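You operate a simulated robot arm through the tools that you are given. There is no shell and no other tool.

Carry out the task below with a simulated robot arm. There is one attempt and no reset: what you move stays moved.

TASK
Strip the valve at F26: collet and cap onto the round plate.
Fine: press the spring with the jig, collet off, lever up, fork slid clear, spring cap off, both set down upright; the spring stays in, the other valves stay built. Set down upright: what you pick out.

Only the result counts: the job must be done as asked and must still hold three seconds after the hand-in. Knocking over, shifting, dropping, spilling or breaking anything else fails it. A push-on lid holds only when it is set on centred and level and pressed home; a screw cap is set on level and turned clockwise until tight.

THE ROBOT
A 7-joint arm with a fingered hand, fixed in place. Base frame: the origin is on the floor under the middle of its stand, x ahead of it, y to its left, z up. Readings come in m, rad, newtons and seconds.
It reaches about 1.164 m from its shoulder. Its first joint turns from -2.897 to 2.897 rad. Payload 4.7 kg.
The tool frame sits at the grasp point between the pads (the TCP): z along the fingers, y along the line on which they close. The tips reach 0.036 m beyond it. The gripper opens to 0.12 m; its body begins 0.042 m behind the TCP. The gripper is a hand of 5 fingers: y runs from the thumb to the fingers, the wrist lies at [-0.018, -0.122, -0.21] in the tool frame, and closing takes about 1.5 s.
Orientation is that of the tool frame in the base frame, as a unit quaternion [w, x, y, z]. With the fingers straight down and the wrist toward the robot, the tool's x, y and z point along [0, 1, 0], [1, 0, 0] and [0, 0, -1] of the base frame.

THE INTERFACE
- The arm moves only by the tool jog_arm. Its argument "rows" is a list of rows, each a list of 3 entries, a list of its own where there are three numbers: the shift along the base's x, y, z in units of 30 mm (1.0 is 30 mm), then the turn, a rotation vector about the base's x, y, z in units of 6 degrees (1.0 is 6 degrees), then the opening, from 0 (shut) to 1 (fully open). In form: [[[dx, dy, dz], [ax, ay, az], claw], ...]. A call has 1 to 20 rows; each row shifts and turns the commanded pose from where the row before left it. A call with a number of a shift or a turn outside -1 to 1 is refused whole. Rows are played at 5 a second. More than 0.05 m and 0.15 rad between two rows, or a gripper value outside its range, and nothing of the call is played. Where a pose cannot be reached the arm comes as near as it can. A force on the tool above 90 N (or 10 N above the force at the start of the call, whichever is more), or a blocked arm, ends the call early, and 0.2 s more pass. The fingers move at their own pace (about 0.045 m/s each) and stop on an object; they squeeze with about 31 N. The grip force told is the motor's: it shows also when the fingers shut on nothing. Time passes only in rows, and 0.2 s behind the last, so rows that do not move let the fingers close. It gives the time, the measured TCP pose, the force on the tool (base axes), the opening and the grip force at its end, in the units of the frame above (readings bear some noise), with the torque about the TCP (base axes, N m) and any sound that the robot's microphone picked up, and new pictures: "show" is both (left out), scene, wrist or none.
- Cameras (640 x 400 px; columns grow to the right, rows downward): "scene" is fixed at [0.2194, 0.5, 1.9043]; the picture's right is [-0.56, -0.83, 0.00], its down [-0.71, 0.47, -0.53] and it looks along [0.44, -0.29, -0.85] (base axes); focal length 316 px, centre (320, 200). "wrist" rides on the gripper at [0.073, -0.091, -0.143] in the tool frame; the picture's right is [-0.80, 0.28, -0.53], its down [-0.53, -0.73, 0.42] and it looks along [-0.27, 0.62, 0.74] (tool axes); focal length 234 px, centre (320, 200). There is no depth. A picture from a camera that has moved, and an enlarged one, comes with that camera's place and axes in the base frame and with its lens.
- set_grasp(shape): the hand has 5 fingers and takes this shape, open, in about a second: jaw (thumb against the fingers, like two jaws); tri (thumb and two fingers); tip (a fingertip pinch); poke (one finger out to press); point (the index stretched); flat (the hand flat); cup (the hand cupped); fist (a fist). The gripper value then closes the fingers along that shape, each until it touches; the sizes above hold for jaw. It gives what a move gives, with no picture.
- enlarge(camera, box): a new picture of the part [left, top, right, bottom] of that camera's present view, enlarged. The clock stands still meanwhile.
- close_job(): hands the job in; it is judged then, once.

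Nothing tells you positions but the pictures and the camera data. Unless the task says otherwise, let go and move clear before handing in.

The tools are called after "Call:" by a JSON object that holds its "name" and its "arguments". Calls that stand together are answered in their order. jog_arm: Moves the arm, as the interface text tells. Its arguments: {"type":"object","properties":{"rows":{"type":"array","items":{"type":"array"}},"show":{"type":"string","enum":["both","scene","wrist","none"]}},"required":["rows"]} The other tools are called the same way: set_grasp (shape) gives the hand a shape; enlarge (camera, box) takes an enlarged picture of a part of a camera's view; close_job () hands the job in.

At the start:

```text
time_s: 0.0
eef_pos: [0.474, 0.196, 1.46]
tcp_rot: [0.0, 0.707, 0.707, 0.0]
contact_force: [-0.3, -0.1, 0.8]
wrist_torque: [-0.01, 0.0, 0.0]
opening: 0.1197
grip_force: 0.0
shape: jaw
```

scene: 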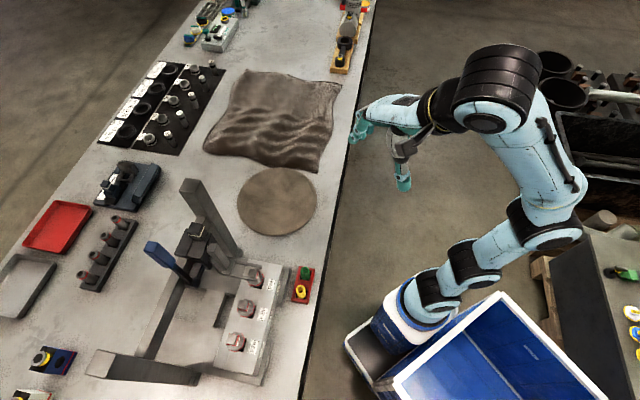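
wrist: 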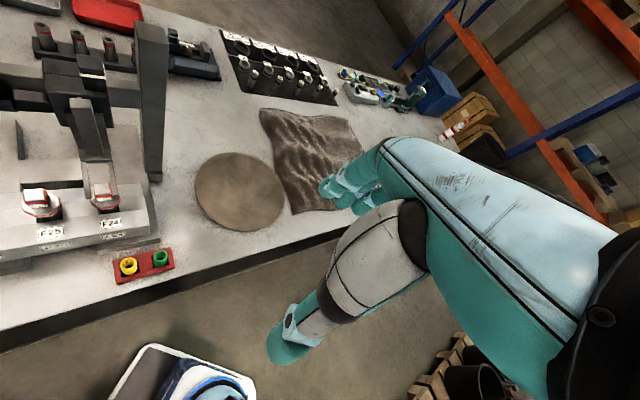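

I see a bench with a round plate, a jig with a blue-handled lever and three labelled valves, and other racks. I'll enlarge the pictures to find F26 and understand the jig before moving.

Call:
{"name": "enlarge", "arguments": {"camera": "scene", "box": [80, 170, 320, 400]}}

Call:
{"name": "enlarge", "arguments": {"camera": "scene", "box": [200, 240, 320, 370]}}

Call:
{"name": "enlarge", "arguments": {"camera": "scene", "box": [130, 170, 270, 300]}}

Call:
{"name": "enlarge", "arguments": {"camera": "wrist", "box": [0, 0, 240, 290]}}

```text
1.74 times, centred on (200, 285) of scene
camera zoom: at [0.2194, 0.5, 1.9043], right [-0.56, -0.83, 0.0], down [-0.71, 0.47, -0.53], along [0.44, -0.29, -0.85], focal length 549 px, centre (529, 52)
```

zoom: 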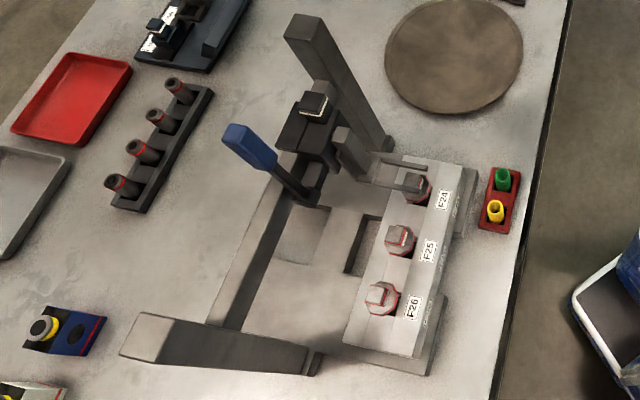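

```text
3.08 times, centred on (260, 305) of scene
camera zoom: at [0.2194, 0.5, 1.9043], right [-0.56, -0.83, 0.0], down [-0.71, 0.47, -0.53], along [0.44, -0.29, -0.85], focal length 971 px, centre (505, -123)
```

zoom: 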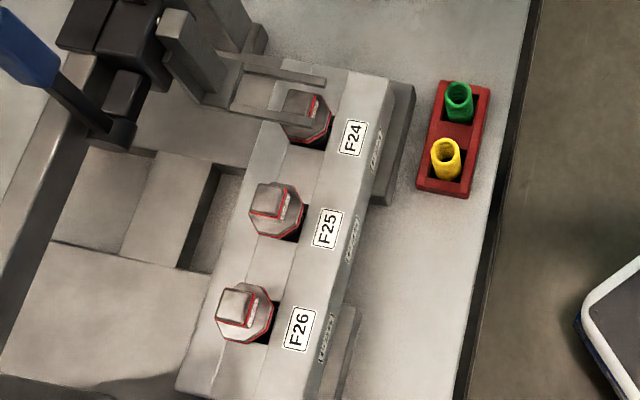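

```text
3.08 times, centred on (200, 235) of scene
camera zoom: at [0.2194, 0.5, 1.9043], right [-0.56, -0.83, 0.0], down [-0.71, 0.47, -0.53], along [0.44, -0.29, -0.85], focal length 971 px, centre (689, 92)
```

zoom: 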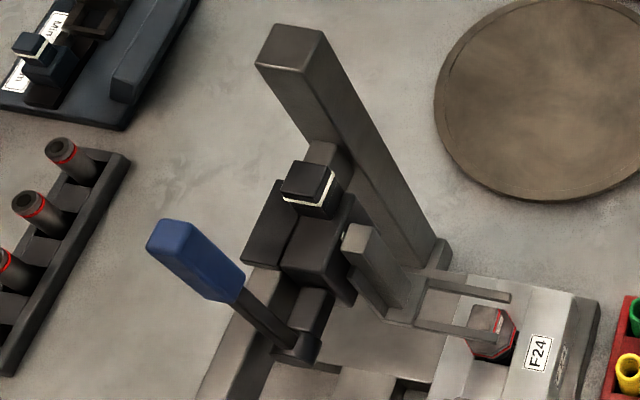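

```text
1.38 times, centred on (120, 145) of wrist
camera zoom: at [0.3825, 0.2694, 1.6034], right [0.28, -0.8, 0.53], down [-0.73, -0.53, -0.42], along [0.62, -0.27, -0.74], focal length 323 px, centre (596, 276)
```

zoom: 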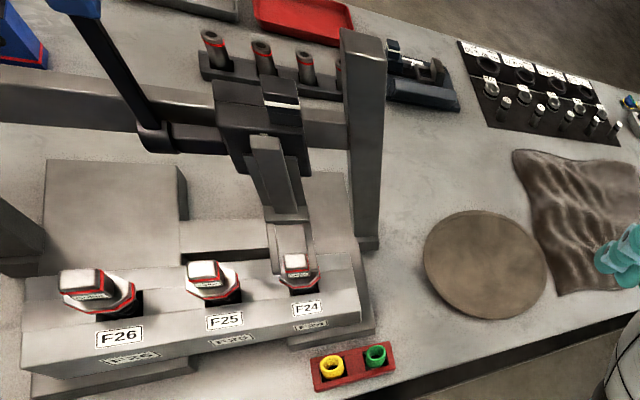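

F26 is the valve at the near end of the row, about (0.44, 0.61, 1.06). The jig carriage is currently over F24, and the round plate is near (0.815, 0.29, 0.905). The bench is turned 45°, so I'll yaw the hand to match and get a closer look with the wrist camera.

Call:
{"name": "jog_arm", "arguments": {"rows": [[[-0.557, 0.875, -0.583], [0, 0, 0.625], 1], [[-0.557, 0.875, -0.583], [0, 0, 0.625], 1], [[-0.557, 0.875, -0.583], [0, 0, 0.625], 1], [[-0.557, 0.875, -0.583], [0, 0, 0.625], 1], [[-0.557, 0.875, -0.583], [0, 0, 0.625], 1], [[-0.557, 0.875, -0.583], [0, 0, 0.625], 1], [[-0.557, 0.875, -0.583], [0, 0, 0.625], 1], [[-0.557, 0.875, -0.583], [0, 0, 0.625], 1], [[-0.557, 0.875, -0.583], [0, 0, 0.625], 1], [[-0.557, 0.875, -0.583], [0, 0, 0.625], 1], [[-0.557, 0.875, -0.583], [0, 0, 0.625], 1], [[-0.557, 0.875, -0.583], [0, 0, 0.625], 1], [[0, 0, 0], [0, 0, 0], 1]]}}

```text
time_s: 2.8
eef_pos: [0.2723, 0.5091, 1.2502]
tcp_rot: [-0.001, 0.382, 0.924, 0.0]
contact_force: [0.6, -0.5, -0.2]
wrist_torque: [0.03, -0.01, 0.02]
opening: 0.1198
grip_force: 0.1
shape: jaw
camera wrist: at [0.1567, 0.4959, 1.394], right [0.77, -0.37, 0.53], down [-0.14, -0.89, -0.42], along [0.63, 0.25, -0.74], focal length 234 px, centre (320, 200)
```

scene: 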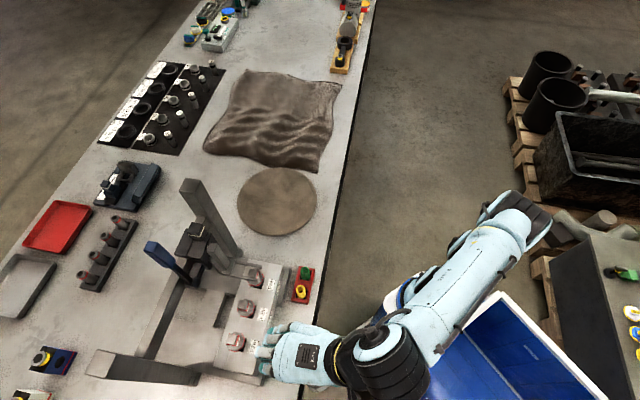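
wrist: 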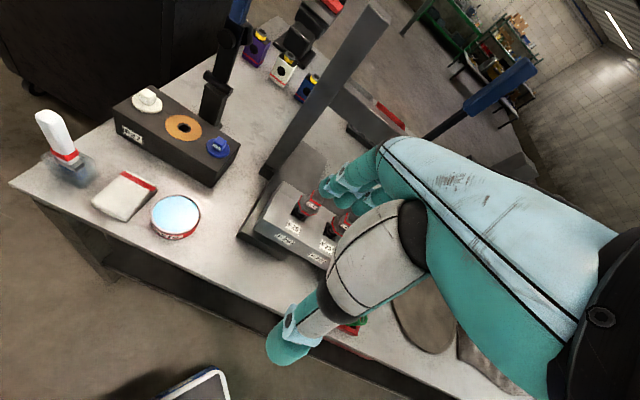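

The hand yawed as commanded and F26 is partly in the wrist view. I'll enlarge both views to study the jig and valve.

Call:
{"name": "enlarge", "arguments": {"camera": "wrist", "box": [230, 130, 390, 270]}}

Call:
{"name": "enlarge", "arguments": {"camera": "scene", "box": [190, 220, 280, 300]}}

Call:
{"name": "enlarge", "arguments": {"camera": "wrist", "box": [180, 0, 560, 240]}}

```text
2.86 times, centred on (310, 200) of wrist
camera zoom: at [0.1567, 0.4959, 1.394], right [0.77, -0.37, 0.53], down [-0.14, -0.89, -0.42], along [0.63, 0.25, -0.74], focal length 669 px, centre (349, 200)
```

zoom: 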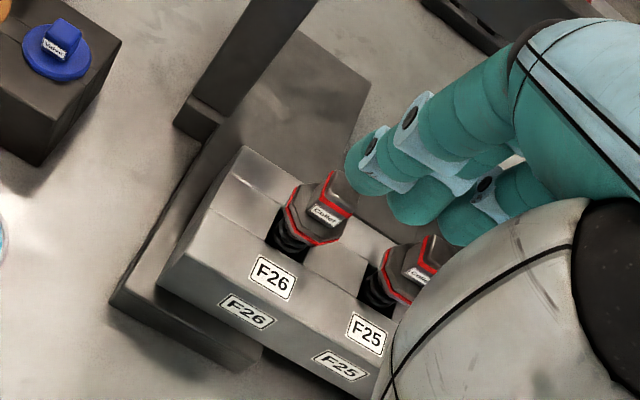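

```text
5.00 times, centred on (235, 260) of scene
camera zoom: at [0.2194, 0.5, 1.9043], right [-0.56, -0.83, 0.0], down [-0.71, 0.47, -0.53], along [0.44, -0.29, -0.85], focal length 1578 px, centre (745, -100)
```

zoom: 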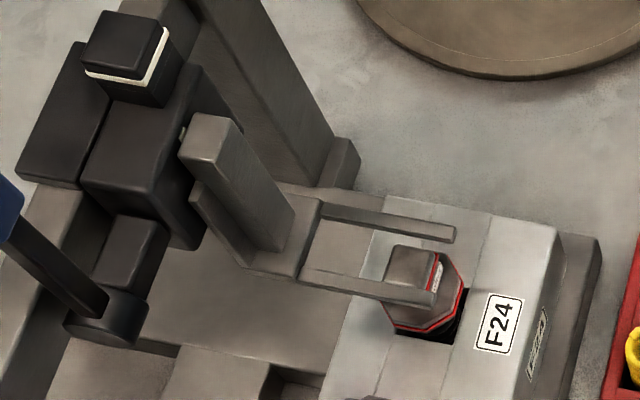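

```text
1.67 times, centred on (370, 120) of wrist
camera zoom: at [0.1567, 0.4959, 1.394], right [0.77, -0.37, 0.53], down [-0.14, -0.89, -0.42], along [0.63, 0.25, -0.74], focal length 390 px, centre (237, 333)
```

zoom: 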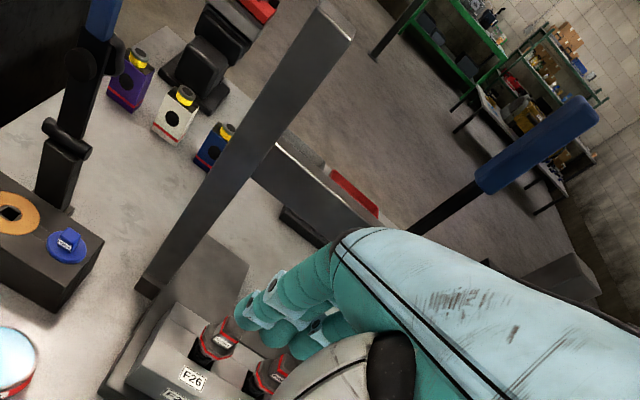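

The collet sits on an octagonal cap over a black spring, and the fork straddles the collet. I'll zoom further on the carriage, knob and lever in the scene camera.

Call:
{"name": "enlarge", "arguments": {"camera": "scene", "box": [176, 210, 226, 250]}}

Call:
{"name": "enlarge", "arguments": {"camera": "scene", "box": [210, 235, 270, 285]}}

Call:
{"name": "enlarge", "arguments": {"camera": "scene", "box": [220, 320, 270, 360]}}

Call:
{"name": "enlarge", "arguments": {"camera": "scene", "box": [90, 155, 165, 215]}}

Call:
{"name": "enlarge", "arguments": {"camera": "wrist", "box": [280, 170, 350, 250]}}

```text
10.00 times, centred on (201, 230) of scene
camera zoom: at [0.2194, 0.5, 1.9043], right [-0.56, -0.83, 0.0], down [-0.71, 0.47, -0.53], along [0.44, -0.29, -0.85], focal length 3156 px, centre (1510, -100)
```

zoom: 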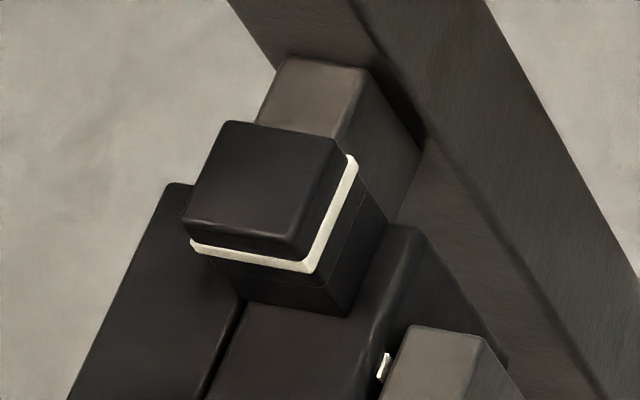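

```text
8.00 times, centred on (240, 260) of scene
camera zoom: at [0.2194, 0.5, 1.9043], right [-0.56, -0.83, 0.0], down [-0.71, 0.47, -0.53], along [0.44, -0.29, -0.85], focal length 2525 px, centre (960, -280)
```

zoom: 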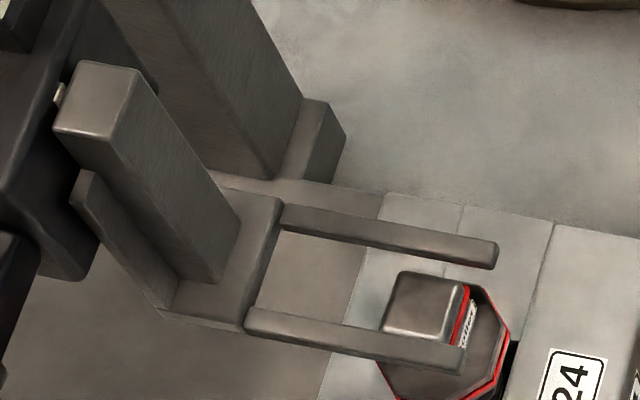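

```text
10.00 times, centred on (245, 340) of scene
camera zoom: at [0.2194, 0.5, 1.9043], right [-0.56, -0.83, 0.0], down [-0.71, 0.47, -0.53], along [0.44, -0.29, -0.85], focal length 3156 px, centre (1070, -1200)
```

zoom: 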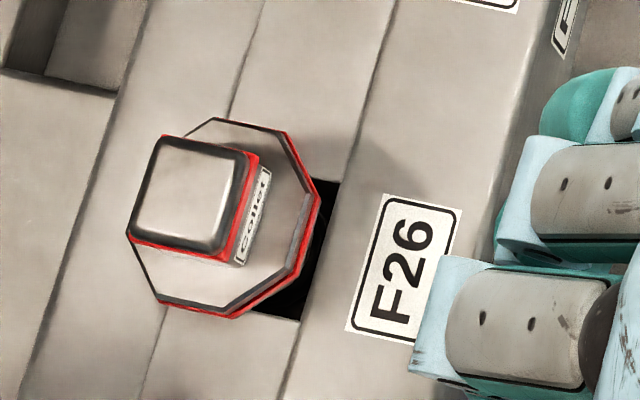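

```text
6.67 times, centred on (128, 185) of scene
camera zoom: at [0.2194, 0.5, 1.9043], right [-0.56, -0.83, 0.0], down [-0.71, 0.47, -0.53], along [0.44, -0.29, -0.85], focal length 2104 px, centre (1603, 300)
```

zoom: 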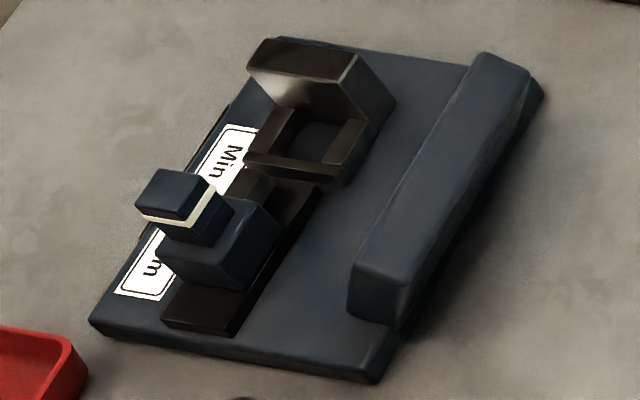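

```text
5.00 times, centred on (315, 210) of wrist
camera zoom: at [0.1567, 0.4959, 1.394], right [0.77, -0.37, 0.53], down [-0.14, -0.89, -0.42], along [0.63, 0.25, -0.74], focal length 1171 px, centre (345, 150)
```

zoom: 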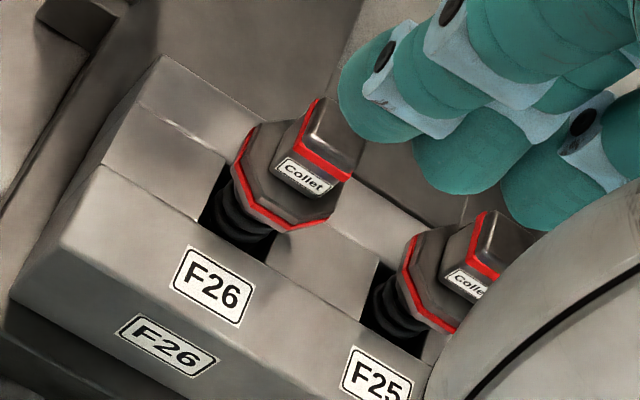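

The black knob with the white band looks like the carriage's slide grip, and the lever stands upright beside it. I need the fork height relative to the collets, so I'll move the camera sideways and tilt it for a flatter view.

Call:
{"name": "jog_arm", "arguments": {"rows": [[[0.487, -0.796, 0], [0.354, -0.354, 0], 1], [[0.487, -0.796, 0], [0.354, -0.354, 0], 1], [[0.487, -0.796, 0], [0.354, -0.354, 0], 1], [[0.487, -0.796, 0], [0.354, -0.354, 0], 1], [[0.487, -0.796, 0], [0.354, -0.354, 0], 1], [[0.487, -0.796, 0], [0.354, -0.354, 0], 1], [[0.487, -0.796, 0], [0.354, -0.354, 0], 1], [[0.487, -0.796, 0], [0.354, -0.354, 0], 1], [[0, 0, 0], [0, 0, 0], 1]]}}

```text
time_s: 4.8
eef_pos: [0.3898, 0.3198, 1.2516]
tcp_rot: [0.079, 0.374, 0.904, 0.191]
contact_force: [0.0, 0.9, -1.0]
wrist_torque: [0.02, -0.03, 0.01]
opening: 0.1194
grip_force: 0.0
shape: jaw
camera wrist: at [0.2385, 0.2715, 1.346], right [0.6, -0.54, 0.59], down [0.03, -0.73, -0.69], along [0.8, 0.43, -0.42], focal length 234 px, centre (320, 200)
```

scene: 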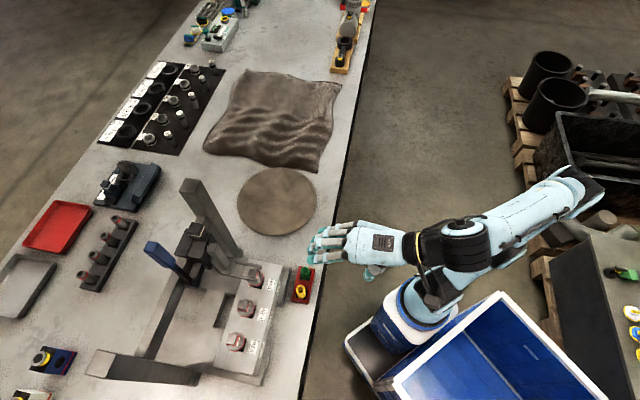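
wrist: 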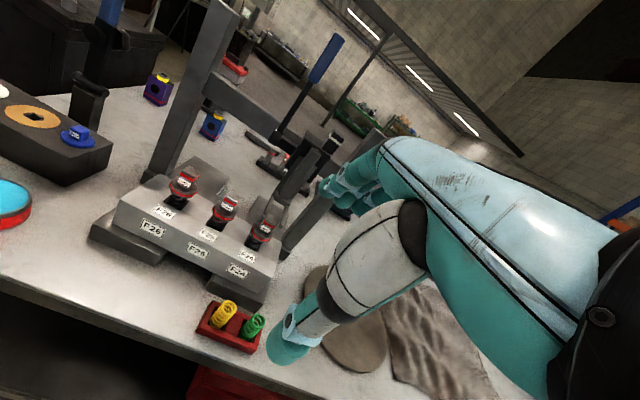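

Call:
{"name": "enlarge", "arguments": {"camera": "wrist", "box": [150, 30, 350, 260]}}

Call:
{"name": "enlarge", "arguments": {"camera": "wrist", "box": [220, 150, 320, 260]}}

Call:
{"name": "enlarge", "arguments": {"camera": "wrist", "box": [255, 100, 365, 190]}}

```text
1.74 times, centred on (250, 145) of wrist
camera zoom: at [0.2385, 0.2715, 1.346], right [0.6, -0.54, 0.59], down [0.03, -0.73, -0.69], along [0.8, 0.43, -0.42], focal length 407 px, centre (442, 296)
```

zoom: 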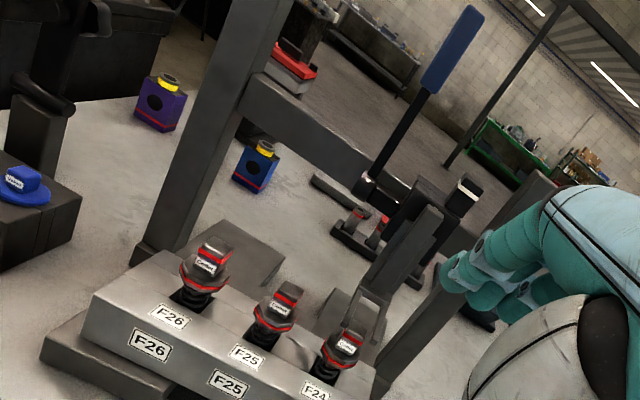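

```text
3.64 times, centred on (270, 205) of wrist
camera zoom: at [0.2385, 0.2715, 1.346], right [0.6, -0.54, 0.59], down [0.03, -0.73, -0.69], along [0.8, 0.43, -0.42], focal length 852 px, centre (502, 182)
```

zoom: 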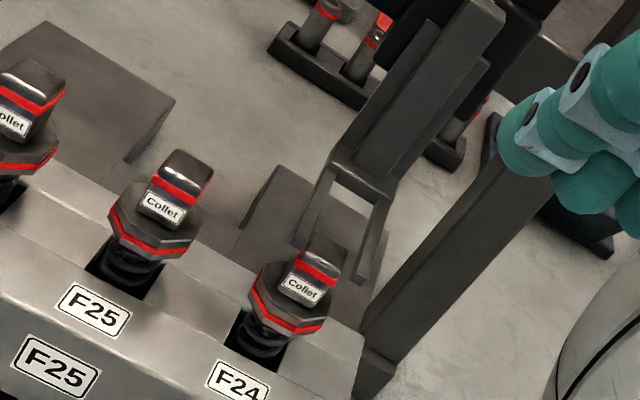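

```text
4.44 times, centred on (310, 145) of wrist
camera zoom: at [0.2385, 0.2715, 1.346], right [0.6, -0.54, 0.59], down [0.03, -0.73, -0.69], along [0.8, 0.43, -0.42], focal length 1041 px, centre (364, 444)
```

zoom: 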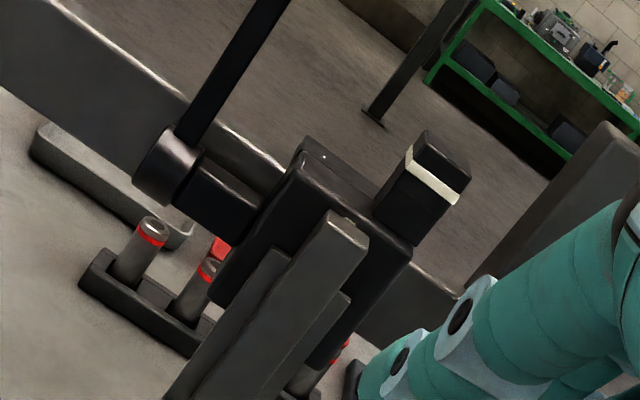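

The fork prongs sit at about z 1.066, just above the collet tops at about 1.059, so the carriage should slide over them with the lever up. I'll look at the slide knob and its surroundings from above before gripping it.

Call:
{"name": "jog_arm", "arguments": {"rows": [[[0.515, 0.625, 0.63], [-0.354, 0.354, 0], 1], [[0.515, 0.625, 0.63], [-0.354, 0.354, 0], 1], [[0.515, 0.625, 0.63], [-0.354, 0.354, 0], 1], [[0.515, 0.625, 0.63], [-0.354, 0.354, 0], 1], [[0.515, 0.625, 0.63], [-0.354, 0.354, 0], 1], [[0.515, 0.625, 0.63], [-0.354, 0.354, 0], 1], [[0.515, 0.625, 0.63], [-0.354, 0.354, 0], 1], [[0.515, 0.625, 0.63], [-0.354, 0.354, 0], 1], [[0, 0, 0], [0, 0, 0], 1]]}}

```text
time_s: 6.8
eef_pos: [0.5128, 0.47, 1.4004]
tcp_rot: [-0.001, 0.383, 0.924, 0.0]
contact_force: [-0.4, -0.3, -0.3]
wrist_torque: [-0.02, 0.0, 0.01]
opening: 0.1197
grip_force: 0.0
shape: jaw
camera wrist: at [0.3984, 0.4581, 1.545], right [0.77, -0.37, 0.53], down [-0.14, -0.89, -0.42], along [0.63, 0.25, -0.74], focal length 234 px, centre (320, 200)
```

scene: 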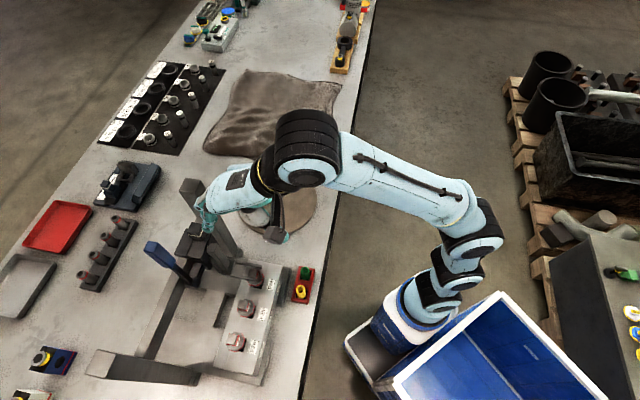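
wrist: 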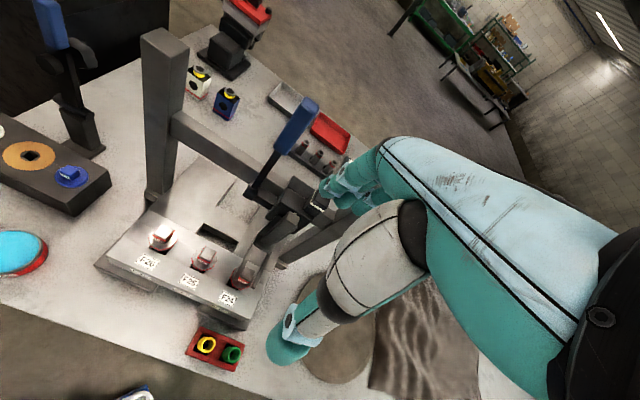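

Call:
{"name": "enlarge", "arguments": {"camera": "wrist", "box": [235, 130, 365, 230]}}

Call:
{"name": "enlarge", "arguments": {"camera": "scene", "box": [160, 170, 260, 260]}}

Call:
{"name": "enlarge", "arguments": {"camera": "wrist", "box": [0, 20, 360, 300]}}

```text
4.00 times, centred on (300, 180) of wrist
camera zoom: at [0.3984, 0.4581, 1.545], right [0.77, -0.37, 0.53], down [-0.14, -0.89, -0.42], along [0.63, 0.25, -0.74], focal length 937 px, centre (400, 280)
```

zoom: 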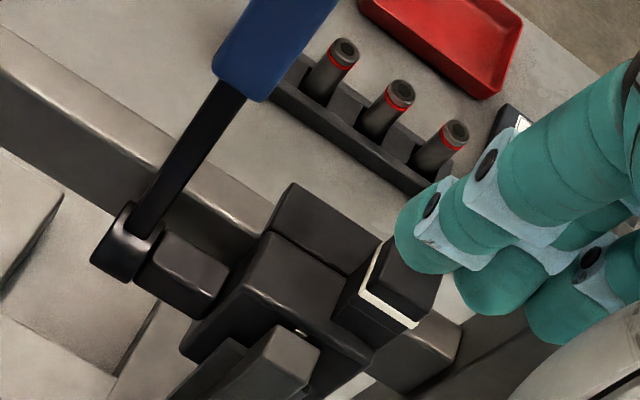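

```text
4.44 times, centred on (210, 215) of scene
camera zoom: at [0.2194, 0.5, 1.9043], right [-0.56, -0.83, 0.0], down [-0.71, 0.47, -0.53], along [0.44, -0.29, -0.85], focal length 1403 px, centre (809, 133)
```

zoom: 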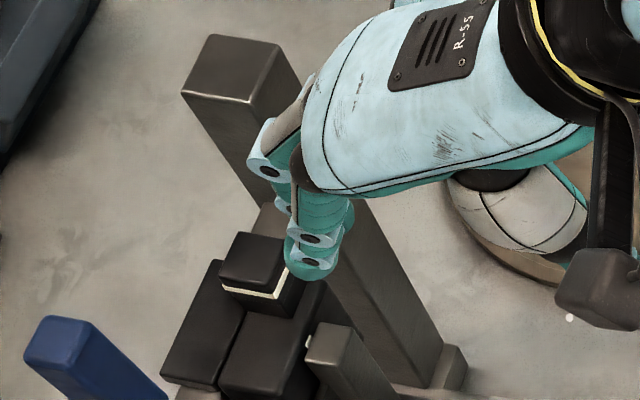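

```text
1.43 times, centred on (180, 160) of wrist
camera zoom: at [0.3984, 0.4581, 1.545], right [0.77, -0.37, 0.53], down [-0.14, -0.89, -0.42], along [0.63, 0.25, -0.74], focal length 334 px, centre (520, 257)
```

zoom: 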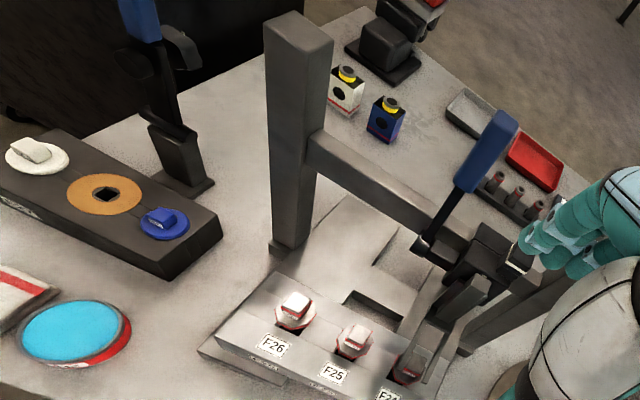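

The carriage knob sits at about s=-0.066 m along the row, near the right-hand post, and its top is at z≈1.25. I'll bring the open hand above it, keeping clear of the post and the lever, and check before descending.

Call:
{"name": "jog_arm", "arguments": {"rows": [[[0.66, -0.66, 0], [0, 0, 0], 1], [[0.926, 0.926, 0], [0, 0, 0], 1], [[0.926, 0.926, 0], [0, 0, 0], 1], [[0.926, 0.926, 0], [0, 0, 0], 1], [[0.926, 0.926, 0], [0, 0, 0], 1], [[0, 0, -1], [0, 0, 0], 1], [[0, 0, 0], [0, 0, 0], 1]]}}

Call:
{"name": "enlarge", "arguments": {"camera": "scene", "box": [150, 160, 270, 260]}}

Call:
{"name": "enlarge", "arguments": {"camera": "wrist", "box": [160, 80, 420, 320]}}

```text
time_s: 8.4
eef_pos: [0.624, 0.5401, 1.3578]
tcp_rot: [0.0, 0.382, 0.924, 0.0]
contact_force: [-1.0, -0.4, 1.6]
wrist_torque: [0.1, -0.1, -0.01]
opening: 0.12
grip_force: 0.0
shape: jaw
out of reach, approached as far as the arm can: row 4, 5
camera wrist: at [0.508, 0.5271, 1.5008], right [0.77, -0.37, 0.53], down [-0.14, -0.89, -0.42], along [0.63, 0.25, -0.74], focal length 234 px, centre (320, 200)
```

scene: 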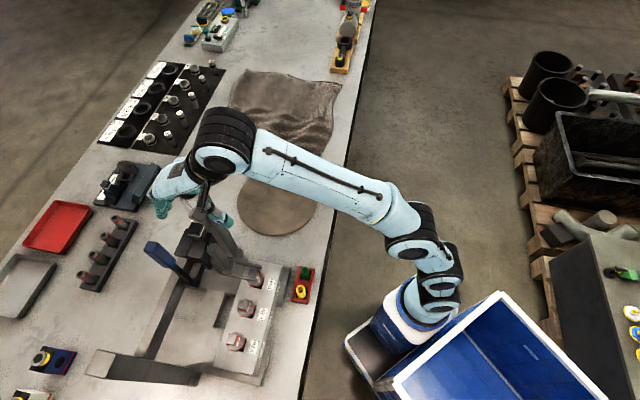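
wrist: 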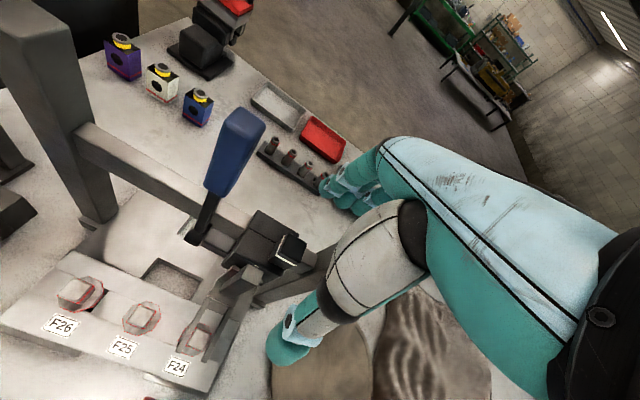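

```text
4.00 times, centred on (210, 210) of scene
camera zoom: at [0.2194, 0.5, 1.9043], right [-0.56, -0.83, 0.0], down [-0.71, 0.47, -0.53], along [0.44, -0.29, -0.85], focal length 1263 px, centre (760, 160)
```

zoom: 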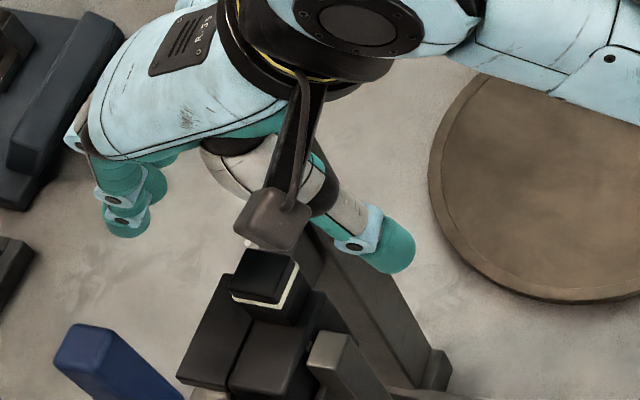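

```text
1.67 times, centred on (290, 200) of wrist
camera zoom: at [0.508, 0.5271, 1.5008], right [0.77, -0.37, 0.53], down [-0.14, -0.89, -0.42], along [0.63, 0.25, -0.74], focal length 390 px, centre (370, 200)
```

zoom: 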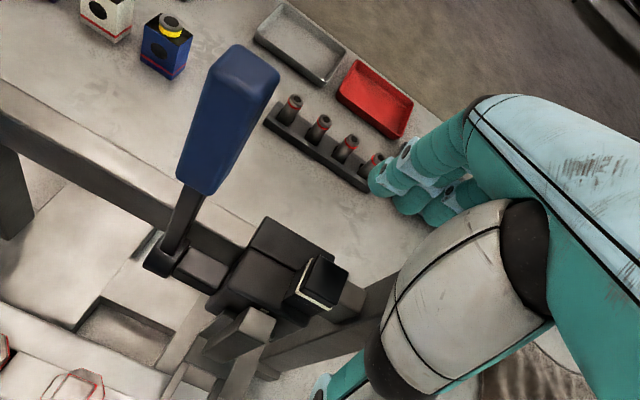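

The arm was at its reach limit at that height, and lower down is closer to the shoulder. I'll descend in steps toward the knob and check the readings.

Call:
{"name": "jog_arm", "arguments": {"rows": [[[-0.09, 0.06, -1], [0, 0, 0], 1], [[0, 0, -1], [0, 0, 0], 1], [[0, 0, 0], [0, 0, 0], 1]]}}

Call:
{"name": "enlarge", "arguments": {"camera": "scene", "box": [150, 160, 270, 260]}}

Call:
{"name": "enlarge", "arguments": {"camera": "wrist", "box": [160, 80, 420, 320]}}

```text
time_s: 9.2
eef_pos: [0.6208, 0.5399, 1.2956]
tcp_rot: [0.0, 0.383, 0.924, 0.0]
contact_force: [-0.7, -1.4, -0.1]
wrist_torque: [0.01, 0.0, -0.03]
opening: 0.1199
grip_force: 0.0
shape: jaw
camera wrist: at [0.5063, 0.5278, 1.4399], right [0.77, -0.37, 0.53], down [-0.14, -0.89, -0.42], along [0.63, 0.25, -0.74], focal length 234 px, centre (320, 200)
```

scene: 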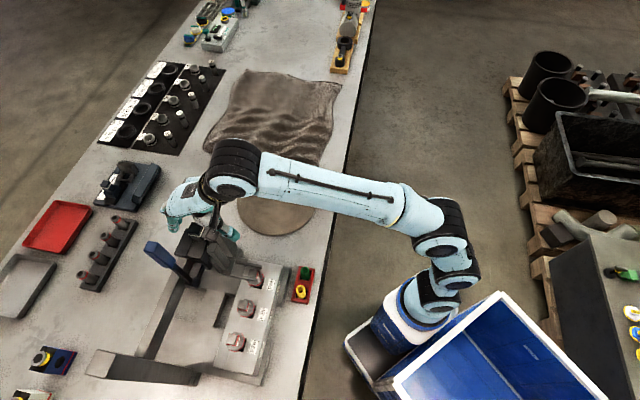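
wrist: 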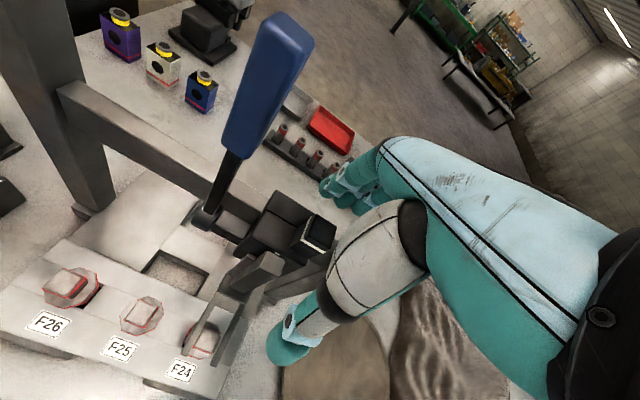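

```text
4.00 times, centred on (210, 210) of scene
camera zoom: at [0.2194, 0.5, 1.9043], right [-0.56, -0.83, 0.0], down [-0.71, 0.47, -0.53], along [0.44, -0.29, -0.85], focal length 1263 px, centre (760, 160)
```

zoom: 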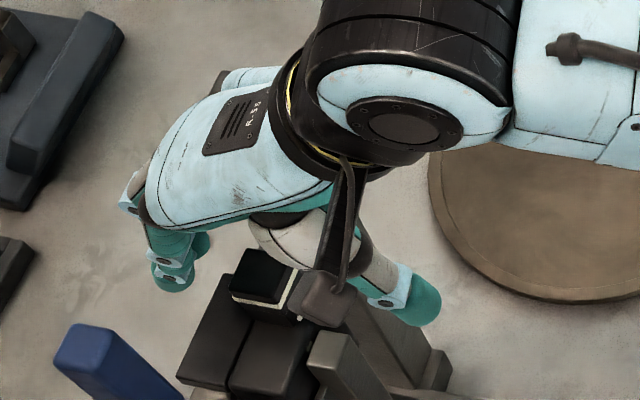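

```text
1.67 times, centred on (290, 200) of wrist
camera zoom: at [0.5063, 0.5278, 1.4399], right [0.77, -0.37, 0.53], down [-0.14, -0.89, -0.42], along [0.63, 0.25, -0.74], focal length 390 px, centre (370, 200)
```

zoom: 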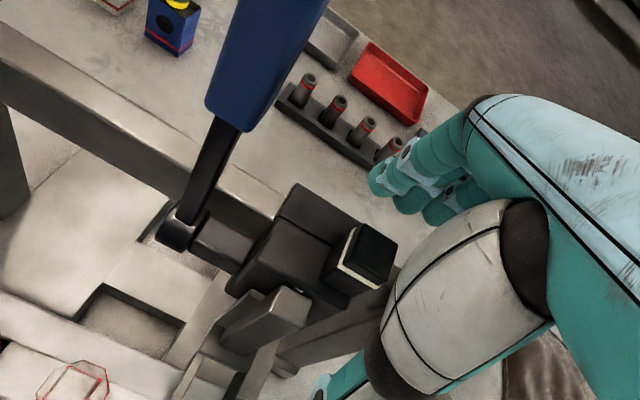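

The commanded pose now follows the actual one. The knob is about 33 mm further in, so I'll centre over it and lower onto it with open fingers.

Call:
{"name": "jog_arm", "arguments": {"rows": [[[0.77, 0.77, 0], [0, 0, 0], 1], [[0, 0, 0], [0, 0, 0], 1], [[0, 0, -0.7], [0, 0, 0], 1], [[0, 0, -0.7], [0, 0, 0], 1], [[0, 0, 0], [0, 0, 0], 1]]}}

Call:
{"name": "enlarge", "arguments": {"camera": "scene", "box": [150, 160, 270, 260]}}

Call:
{"name": "enlarge", "arguments": {"camera": "wrist", "box": [200, 80, 420, 280]}}

```text
time_s: 10.4
eef_pos: [0.6452, 0.5638, 1.254]
tcp_rot: [0.0, 0.383, 0.924, 0.001]
contact_force: [-0.3, 0.2, 0.1]
wrist_torque: [0.0, -0.04, 0.0]
opening: 0.1199
grip_force: 0.1
shape: jaw
camera wrist: at [0.5293, 0.552, 1.3974], right [0.77, -0.37, 0.53], down [-0.14, -0.89, -0.42], along [0.63, 0.25, -0.74], focal length 234 px, centre (320, 200)
```

scene: 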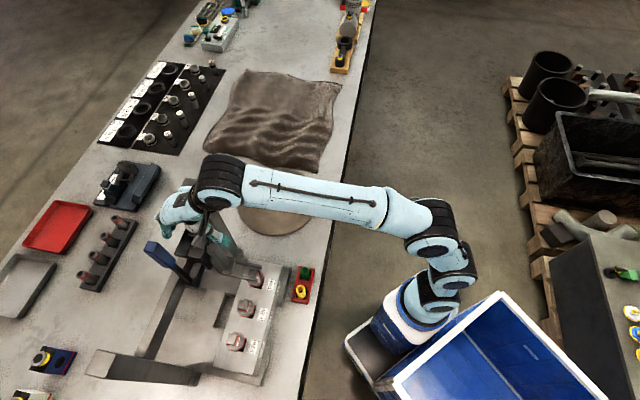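
wrist: 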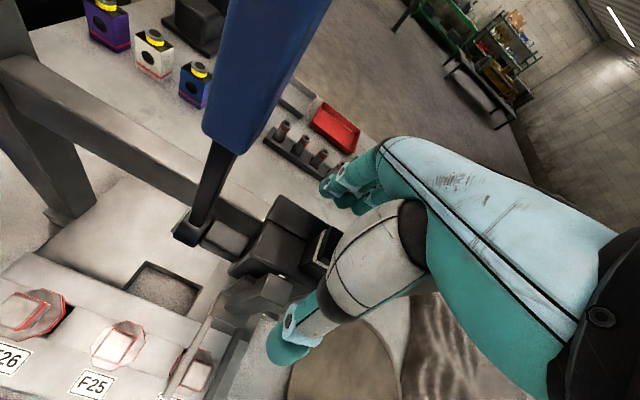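

```text
4.00 times, centred on (210, 210) of scene
camera zoom: at [0.2194, 0.5, 1.9043], right [-0.56, -0.83, 0.0], down [-0.71, 0.47, -0.53], along [0.44, -0.29, -0.85], focal length 1263 px, centre (760, 160)
```

zoom: 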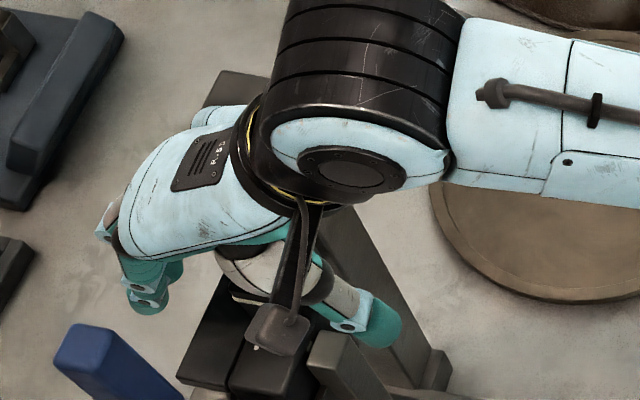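

```text
2.00 times, centred on (310, 180) of wrist
camera zoom: at [0.5293, 0.552, 1.3974], right [0.77, -0.37, 0.53], down [-0.14, -0.89, -0.42], along [0.63, 0.25, -0.74], focal length 468 px, centre (340, 240)
```

zoom: 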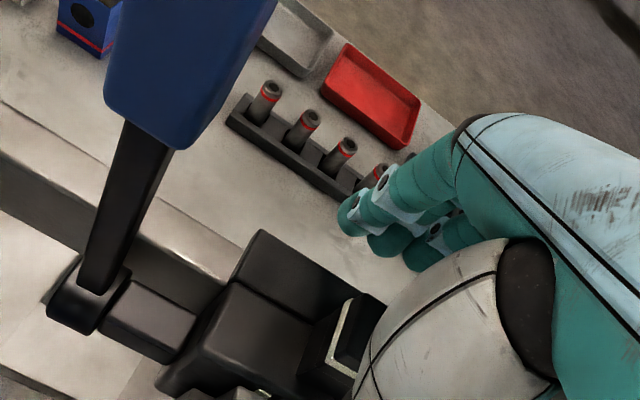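

The hand is around the knob with no contact force. I'll close on it.

Call:
{"name": "jog_arm", "arguments": {"rows": [[[0, 0, 0], [0, 0, 0], 0.5], [[0, 0, 0], [0, 0, 0], 0.2], [[0, 0, 0], [0, 0, 0], 0], [[0, 0, 0], [0, 0, 0], 0], [[0, 0, 0], [0, 0, 0], 0], [[0, 0, 0], [0, 0, 0], 0], [[0, 0, 0], [0, 0, 0], 0], [[0, 0, 0], [0, 0, 0], 0]]}}

Call:
{"name": "enlarge", "arguments": {"camera": "scene", "box": [150, 160, 270, 260]}}

Call:
{"name": "enlarge", "arguments": {"camera": "wrist", "box": [200, 80, 420, 280]}}

```text
time_s: 12.2
eef_pos: [0.6448, 0.5639, 1.2522]
tcp_rot: [-0.001, 0.382, 0.924, -0.001]
contact_force: [-8.0, -6.8, -11.3]
wrist_torque: [-0.07, 0.24, 0.0]
opening: 0.0191
grip_force: 31.6
shape: jaw
camera wrist: at [0.5293, 0.5525, 1.3963], right [0.77, -0.37, 0.52], down [-0.14, -0.9, -0.42], along [0.63, 0.25, -0.74], focal length 234 px, centre (320, 200)
```

scene: 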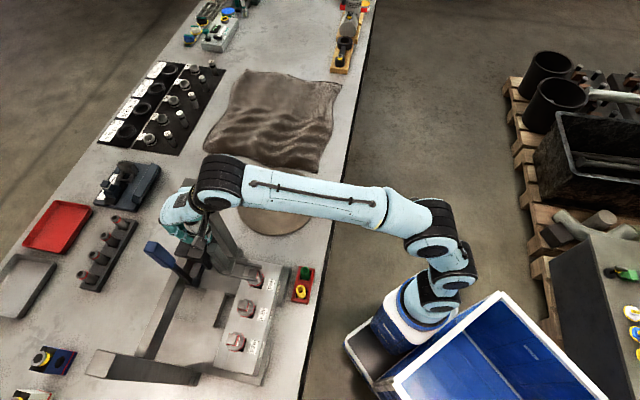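
wrist: 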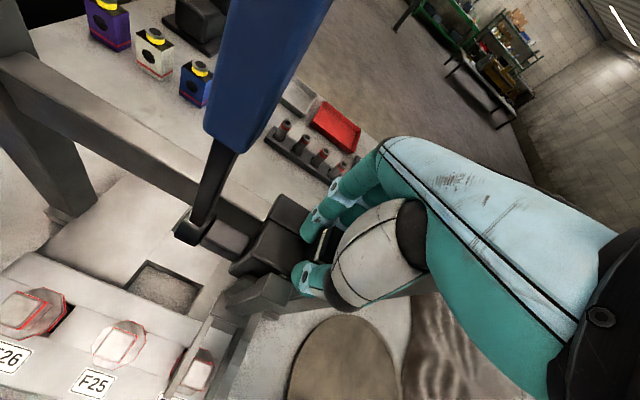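

```text
4.00 times, centred on (210, 210) of scene
camera zoom: at [0.2194, 0.5, 1.9043], right [-0.56, -0.83, 0.0], down [-0.71, 0.47, -0.53], along [0.44, -0.29, -0.85], focal length 1263 px, centre (760, 160)
```

zoom: 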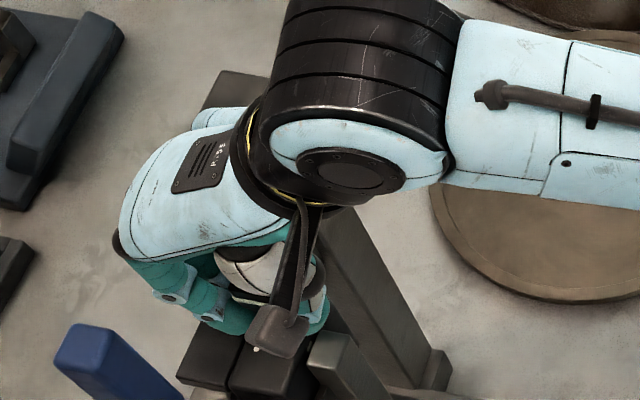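

```text
2.00 times, centred on (310, 180) of wrist
camera zoom: at [0.5293, 0.5525, 1.3963], right [0.77, -0.37, 0.52], down [-0.14, -0.9, -0.42], along [0.63, 0.25, -0.74], focal length 468 px, centre (340, 240)
```

zoom: 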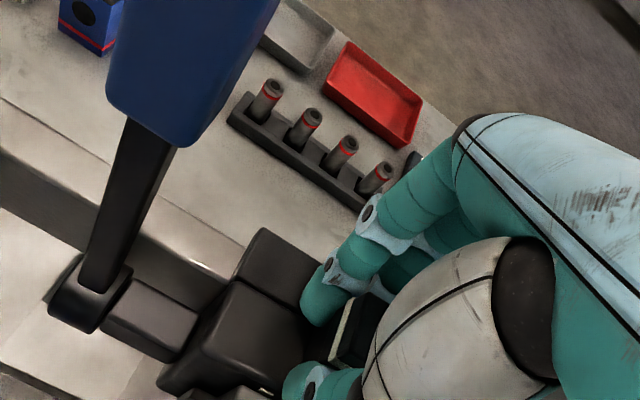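

The hand has a firm grip on the knob. I'll try sliding the carriage a little toward F26 and watch the force.

Call:
{"name": "jog_arm", "arguments": {"rows": [[[-0.236, 0.236, 0], [0, 0, 0], 0], [[-0.236, 0.236, 0], [0, 0, 0], 0], [[-0.236, 0.236, 0], [0, 0, 0], 0], [[0, 0, 0], [0, 0, 0], 0]]}}

Call:
{"name": "enlarge", "arguments": {"camera": "scene", "box": [150, 210, 290, 320]}}

```text
time_s: 13.2
eef_pos: [0.6222, 0.5866, 1.251]
tcp_rot: [-0.001, 0.382, 0.924, -0.001]
contact_force: [-16.6, -15.6, -22.3]
wrist_torque: [-0.2, 0.47, 0.04]
opening: 0.0181
grip_force: 30.4
shape: jaw
camera wrist: at [0.5075, 0.574, 1.3965], right [0.77, -0.37, 0.52], down [-0.14, -0.9, -0.42], along [0.63, 0.25, -0.74], focal length 234 px, centre (320, 200)
```

scene: 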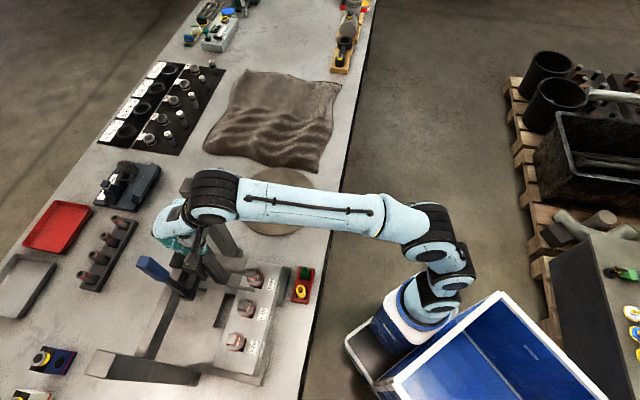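
wrist: 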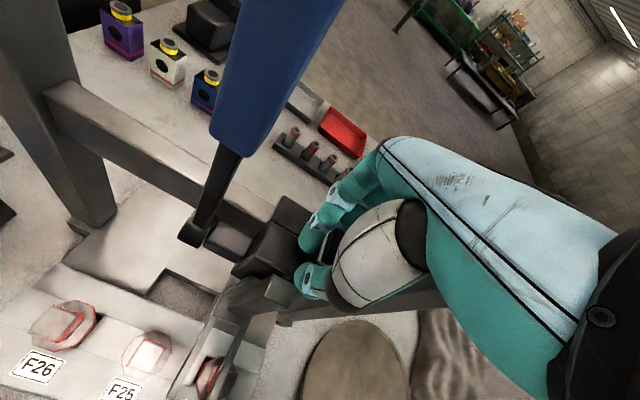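

```text
3.64 times, centred on (220, 265) of scene
camera zoom: at [0.2194, 0.5, 1.9043], right [-0.56, -0.83, 0.0], down [-0.71, 0.47, -0.53], along [0.44, -0.29, -0.85], focal length 1148 px, centre (684, -36)
```

zoom: 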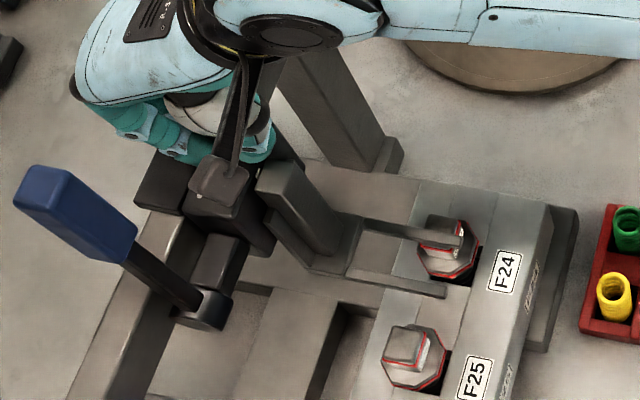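

The carriage slides freely and prongs pass over the collets cleanly. I'll continue sliding most of the way to F26.

Call:
{"name": "jog_arm", "arguments": {"rows": [[[-0.36, 0.29, -0.04], [0, 0, 0], 0], [[-0.325, 0.325, 0], [0, 0, 0], 0], [[-0.325, 0.325, 0], [0, 0, 0], 0], [[-0.325, 0.325, 0], [0, 0, 0], 0], [[-0.325, 0.325, 0], [0, 0, 0], 0], [[-0.325, 0.325, 0], [0, 0, 0], 0], [[-0.325, 0.325, 0], [0, 0, 0], 0], [[-0.325, 0.325, 0], [0, 0, 0], 0], [[0, 0, 0], [0, 0, 0], 0]]}}

Call:
{"name": "enlarge", "arguments": {"camera": "scene", "box": [150, 230, 290, 370]}}

```text
time_s: 15.2
eef_pos: [0.544, 0.6622, 1.2528]
tcp_rot: [0.0, 0.383, 0.924, -0.001]
contact_force: [-12.1, -9.6, -31.9]
wrist_torque: [-0.03, 0.36, 0.04]
opening: 0.0168
grip_force: 31.6
shape: jaw
camera wrist: at [0.429, 0.6501, 1.397], right [0.77, -0.37, 0.53], down [-0.14, -0.9, -0.42], along [0.63, 0.25, -0.74], focal length 234 px, centre (320, 200)
```

scene: 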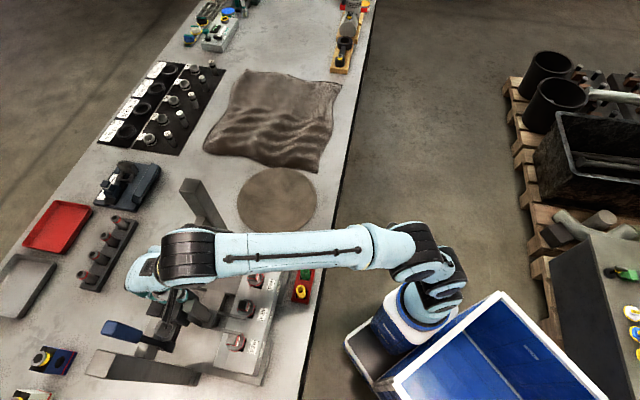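
wrist: 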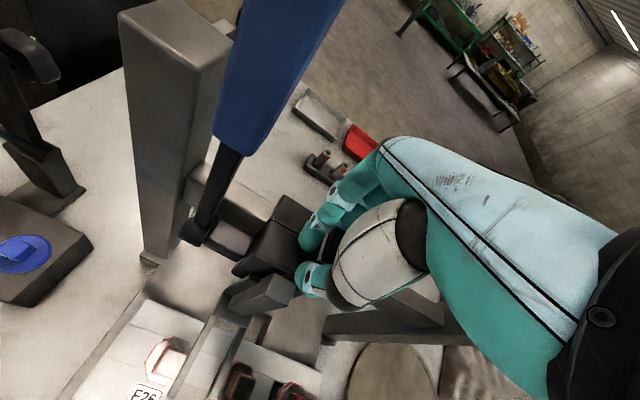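

```text
2.86 times, centred on (220, 300) of scene
camera zoom: at [0.2194, 0.5, 1.9043], right [-0.56, -0.83, 0.0], down [-0.71, 0.47, -0.53], along [0.44, -0.29, -0.85], focal length 902 px, centre (606, -86)
```

zoom: 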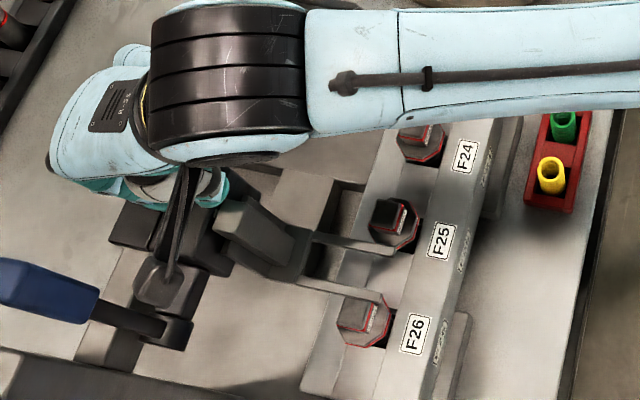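

The fork now straddles between F25 and F26. I'll do the last 33 mm in smaller steps, watching for the post near the lever.

Call:
{"name": "jog_arm", "arguments": {"rows": [[[-0.19, 0.19, -0.06], [0, 0, 0], 0], [[-0.19, 0.19, -0.03], [0, 0, 0], 0], [[-0.19, 0.19, 0], [0, 0, 0], 0], [[-0.15, 0.15, 0], [0, 0, 0], 0], [[0, 0, 0], [0, 0, 0], 0]]}}

Call:
{"name": "enlarge", "arguments": {"camera": "scene", "box": [180, 290, 270, 370]}}

Call:
{"name": "enlarge", "arguments": {"camera": "wrist", "box": [60, 120, 360, 400]}}

```text
time_s: 16.4
eef_pos: [0.5216, 0.6839, 1.252]
tcp_rot: [-0.001, 0.382, 0.924, 0.001]
contact_force: [-9.5, -2.8, -10.1]
wrist_torque: [-0.01, 0.27, 0.13]
opening: 0.0169
grip_force: 31.3
shape: jaw
camera wrist: at [0.4061, 0.6709, 1.3957], right [0.77, -0.37, 0.53], down [-0.14, -0.89, -0.43], along [0.63, 0.25, -0.74], focal length 234 px, centre (320, 200)
```

scene: 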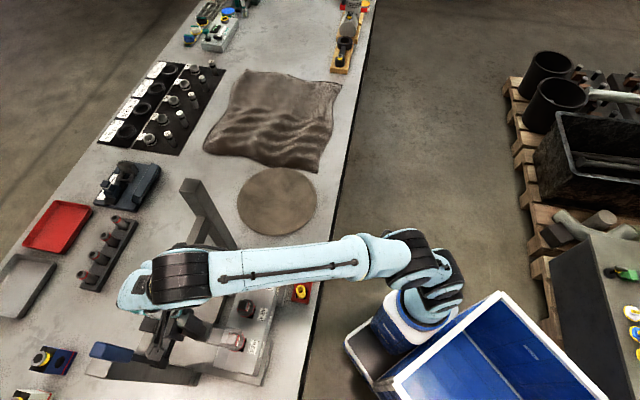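
wrist: 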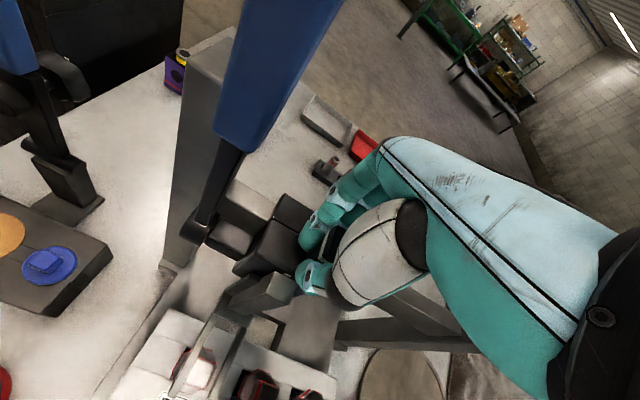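

```text
5.00 times, centred on (225, 330) of scene
camera zoom: at [0.2194, 0.5, 1.9043], right [-0.56, -0.83, 0.0], down [-0.71, 0.47, -0.53], along [0.44, -0.29, -0.85], focal length 1578 px, centre (795, -450)
```

zoom: 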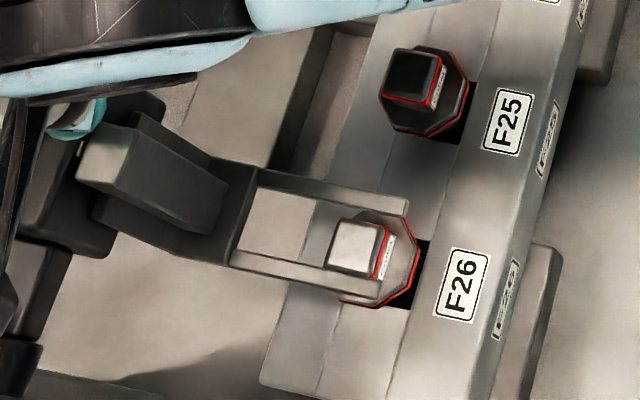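

```text
1.43 times, centred on (210, 260) of wrist
camera zoom: at [0.4061, 0.6709, 1.3957], right [0.77, -0.37, 0.53], down [-0.14, -0.89, -0.43], along [0.63, 0.25, -0.74], focal length 334 px, centre (477, 114)
```

zoom: 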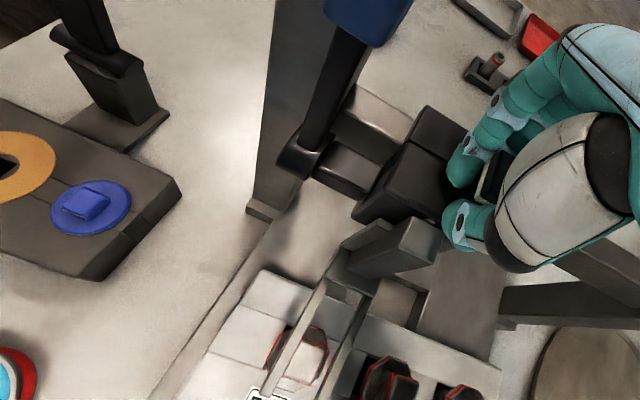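

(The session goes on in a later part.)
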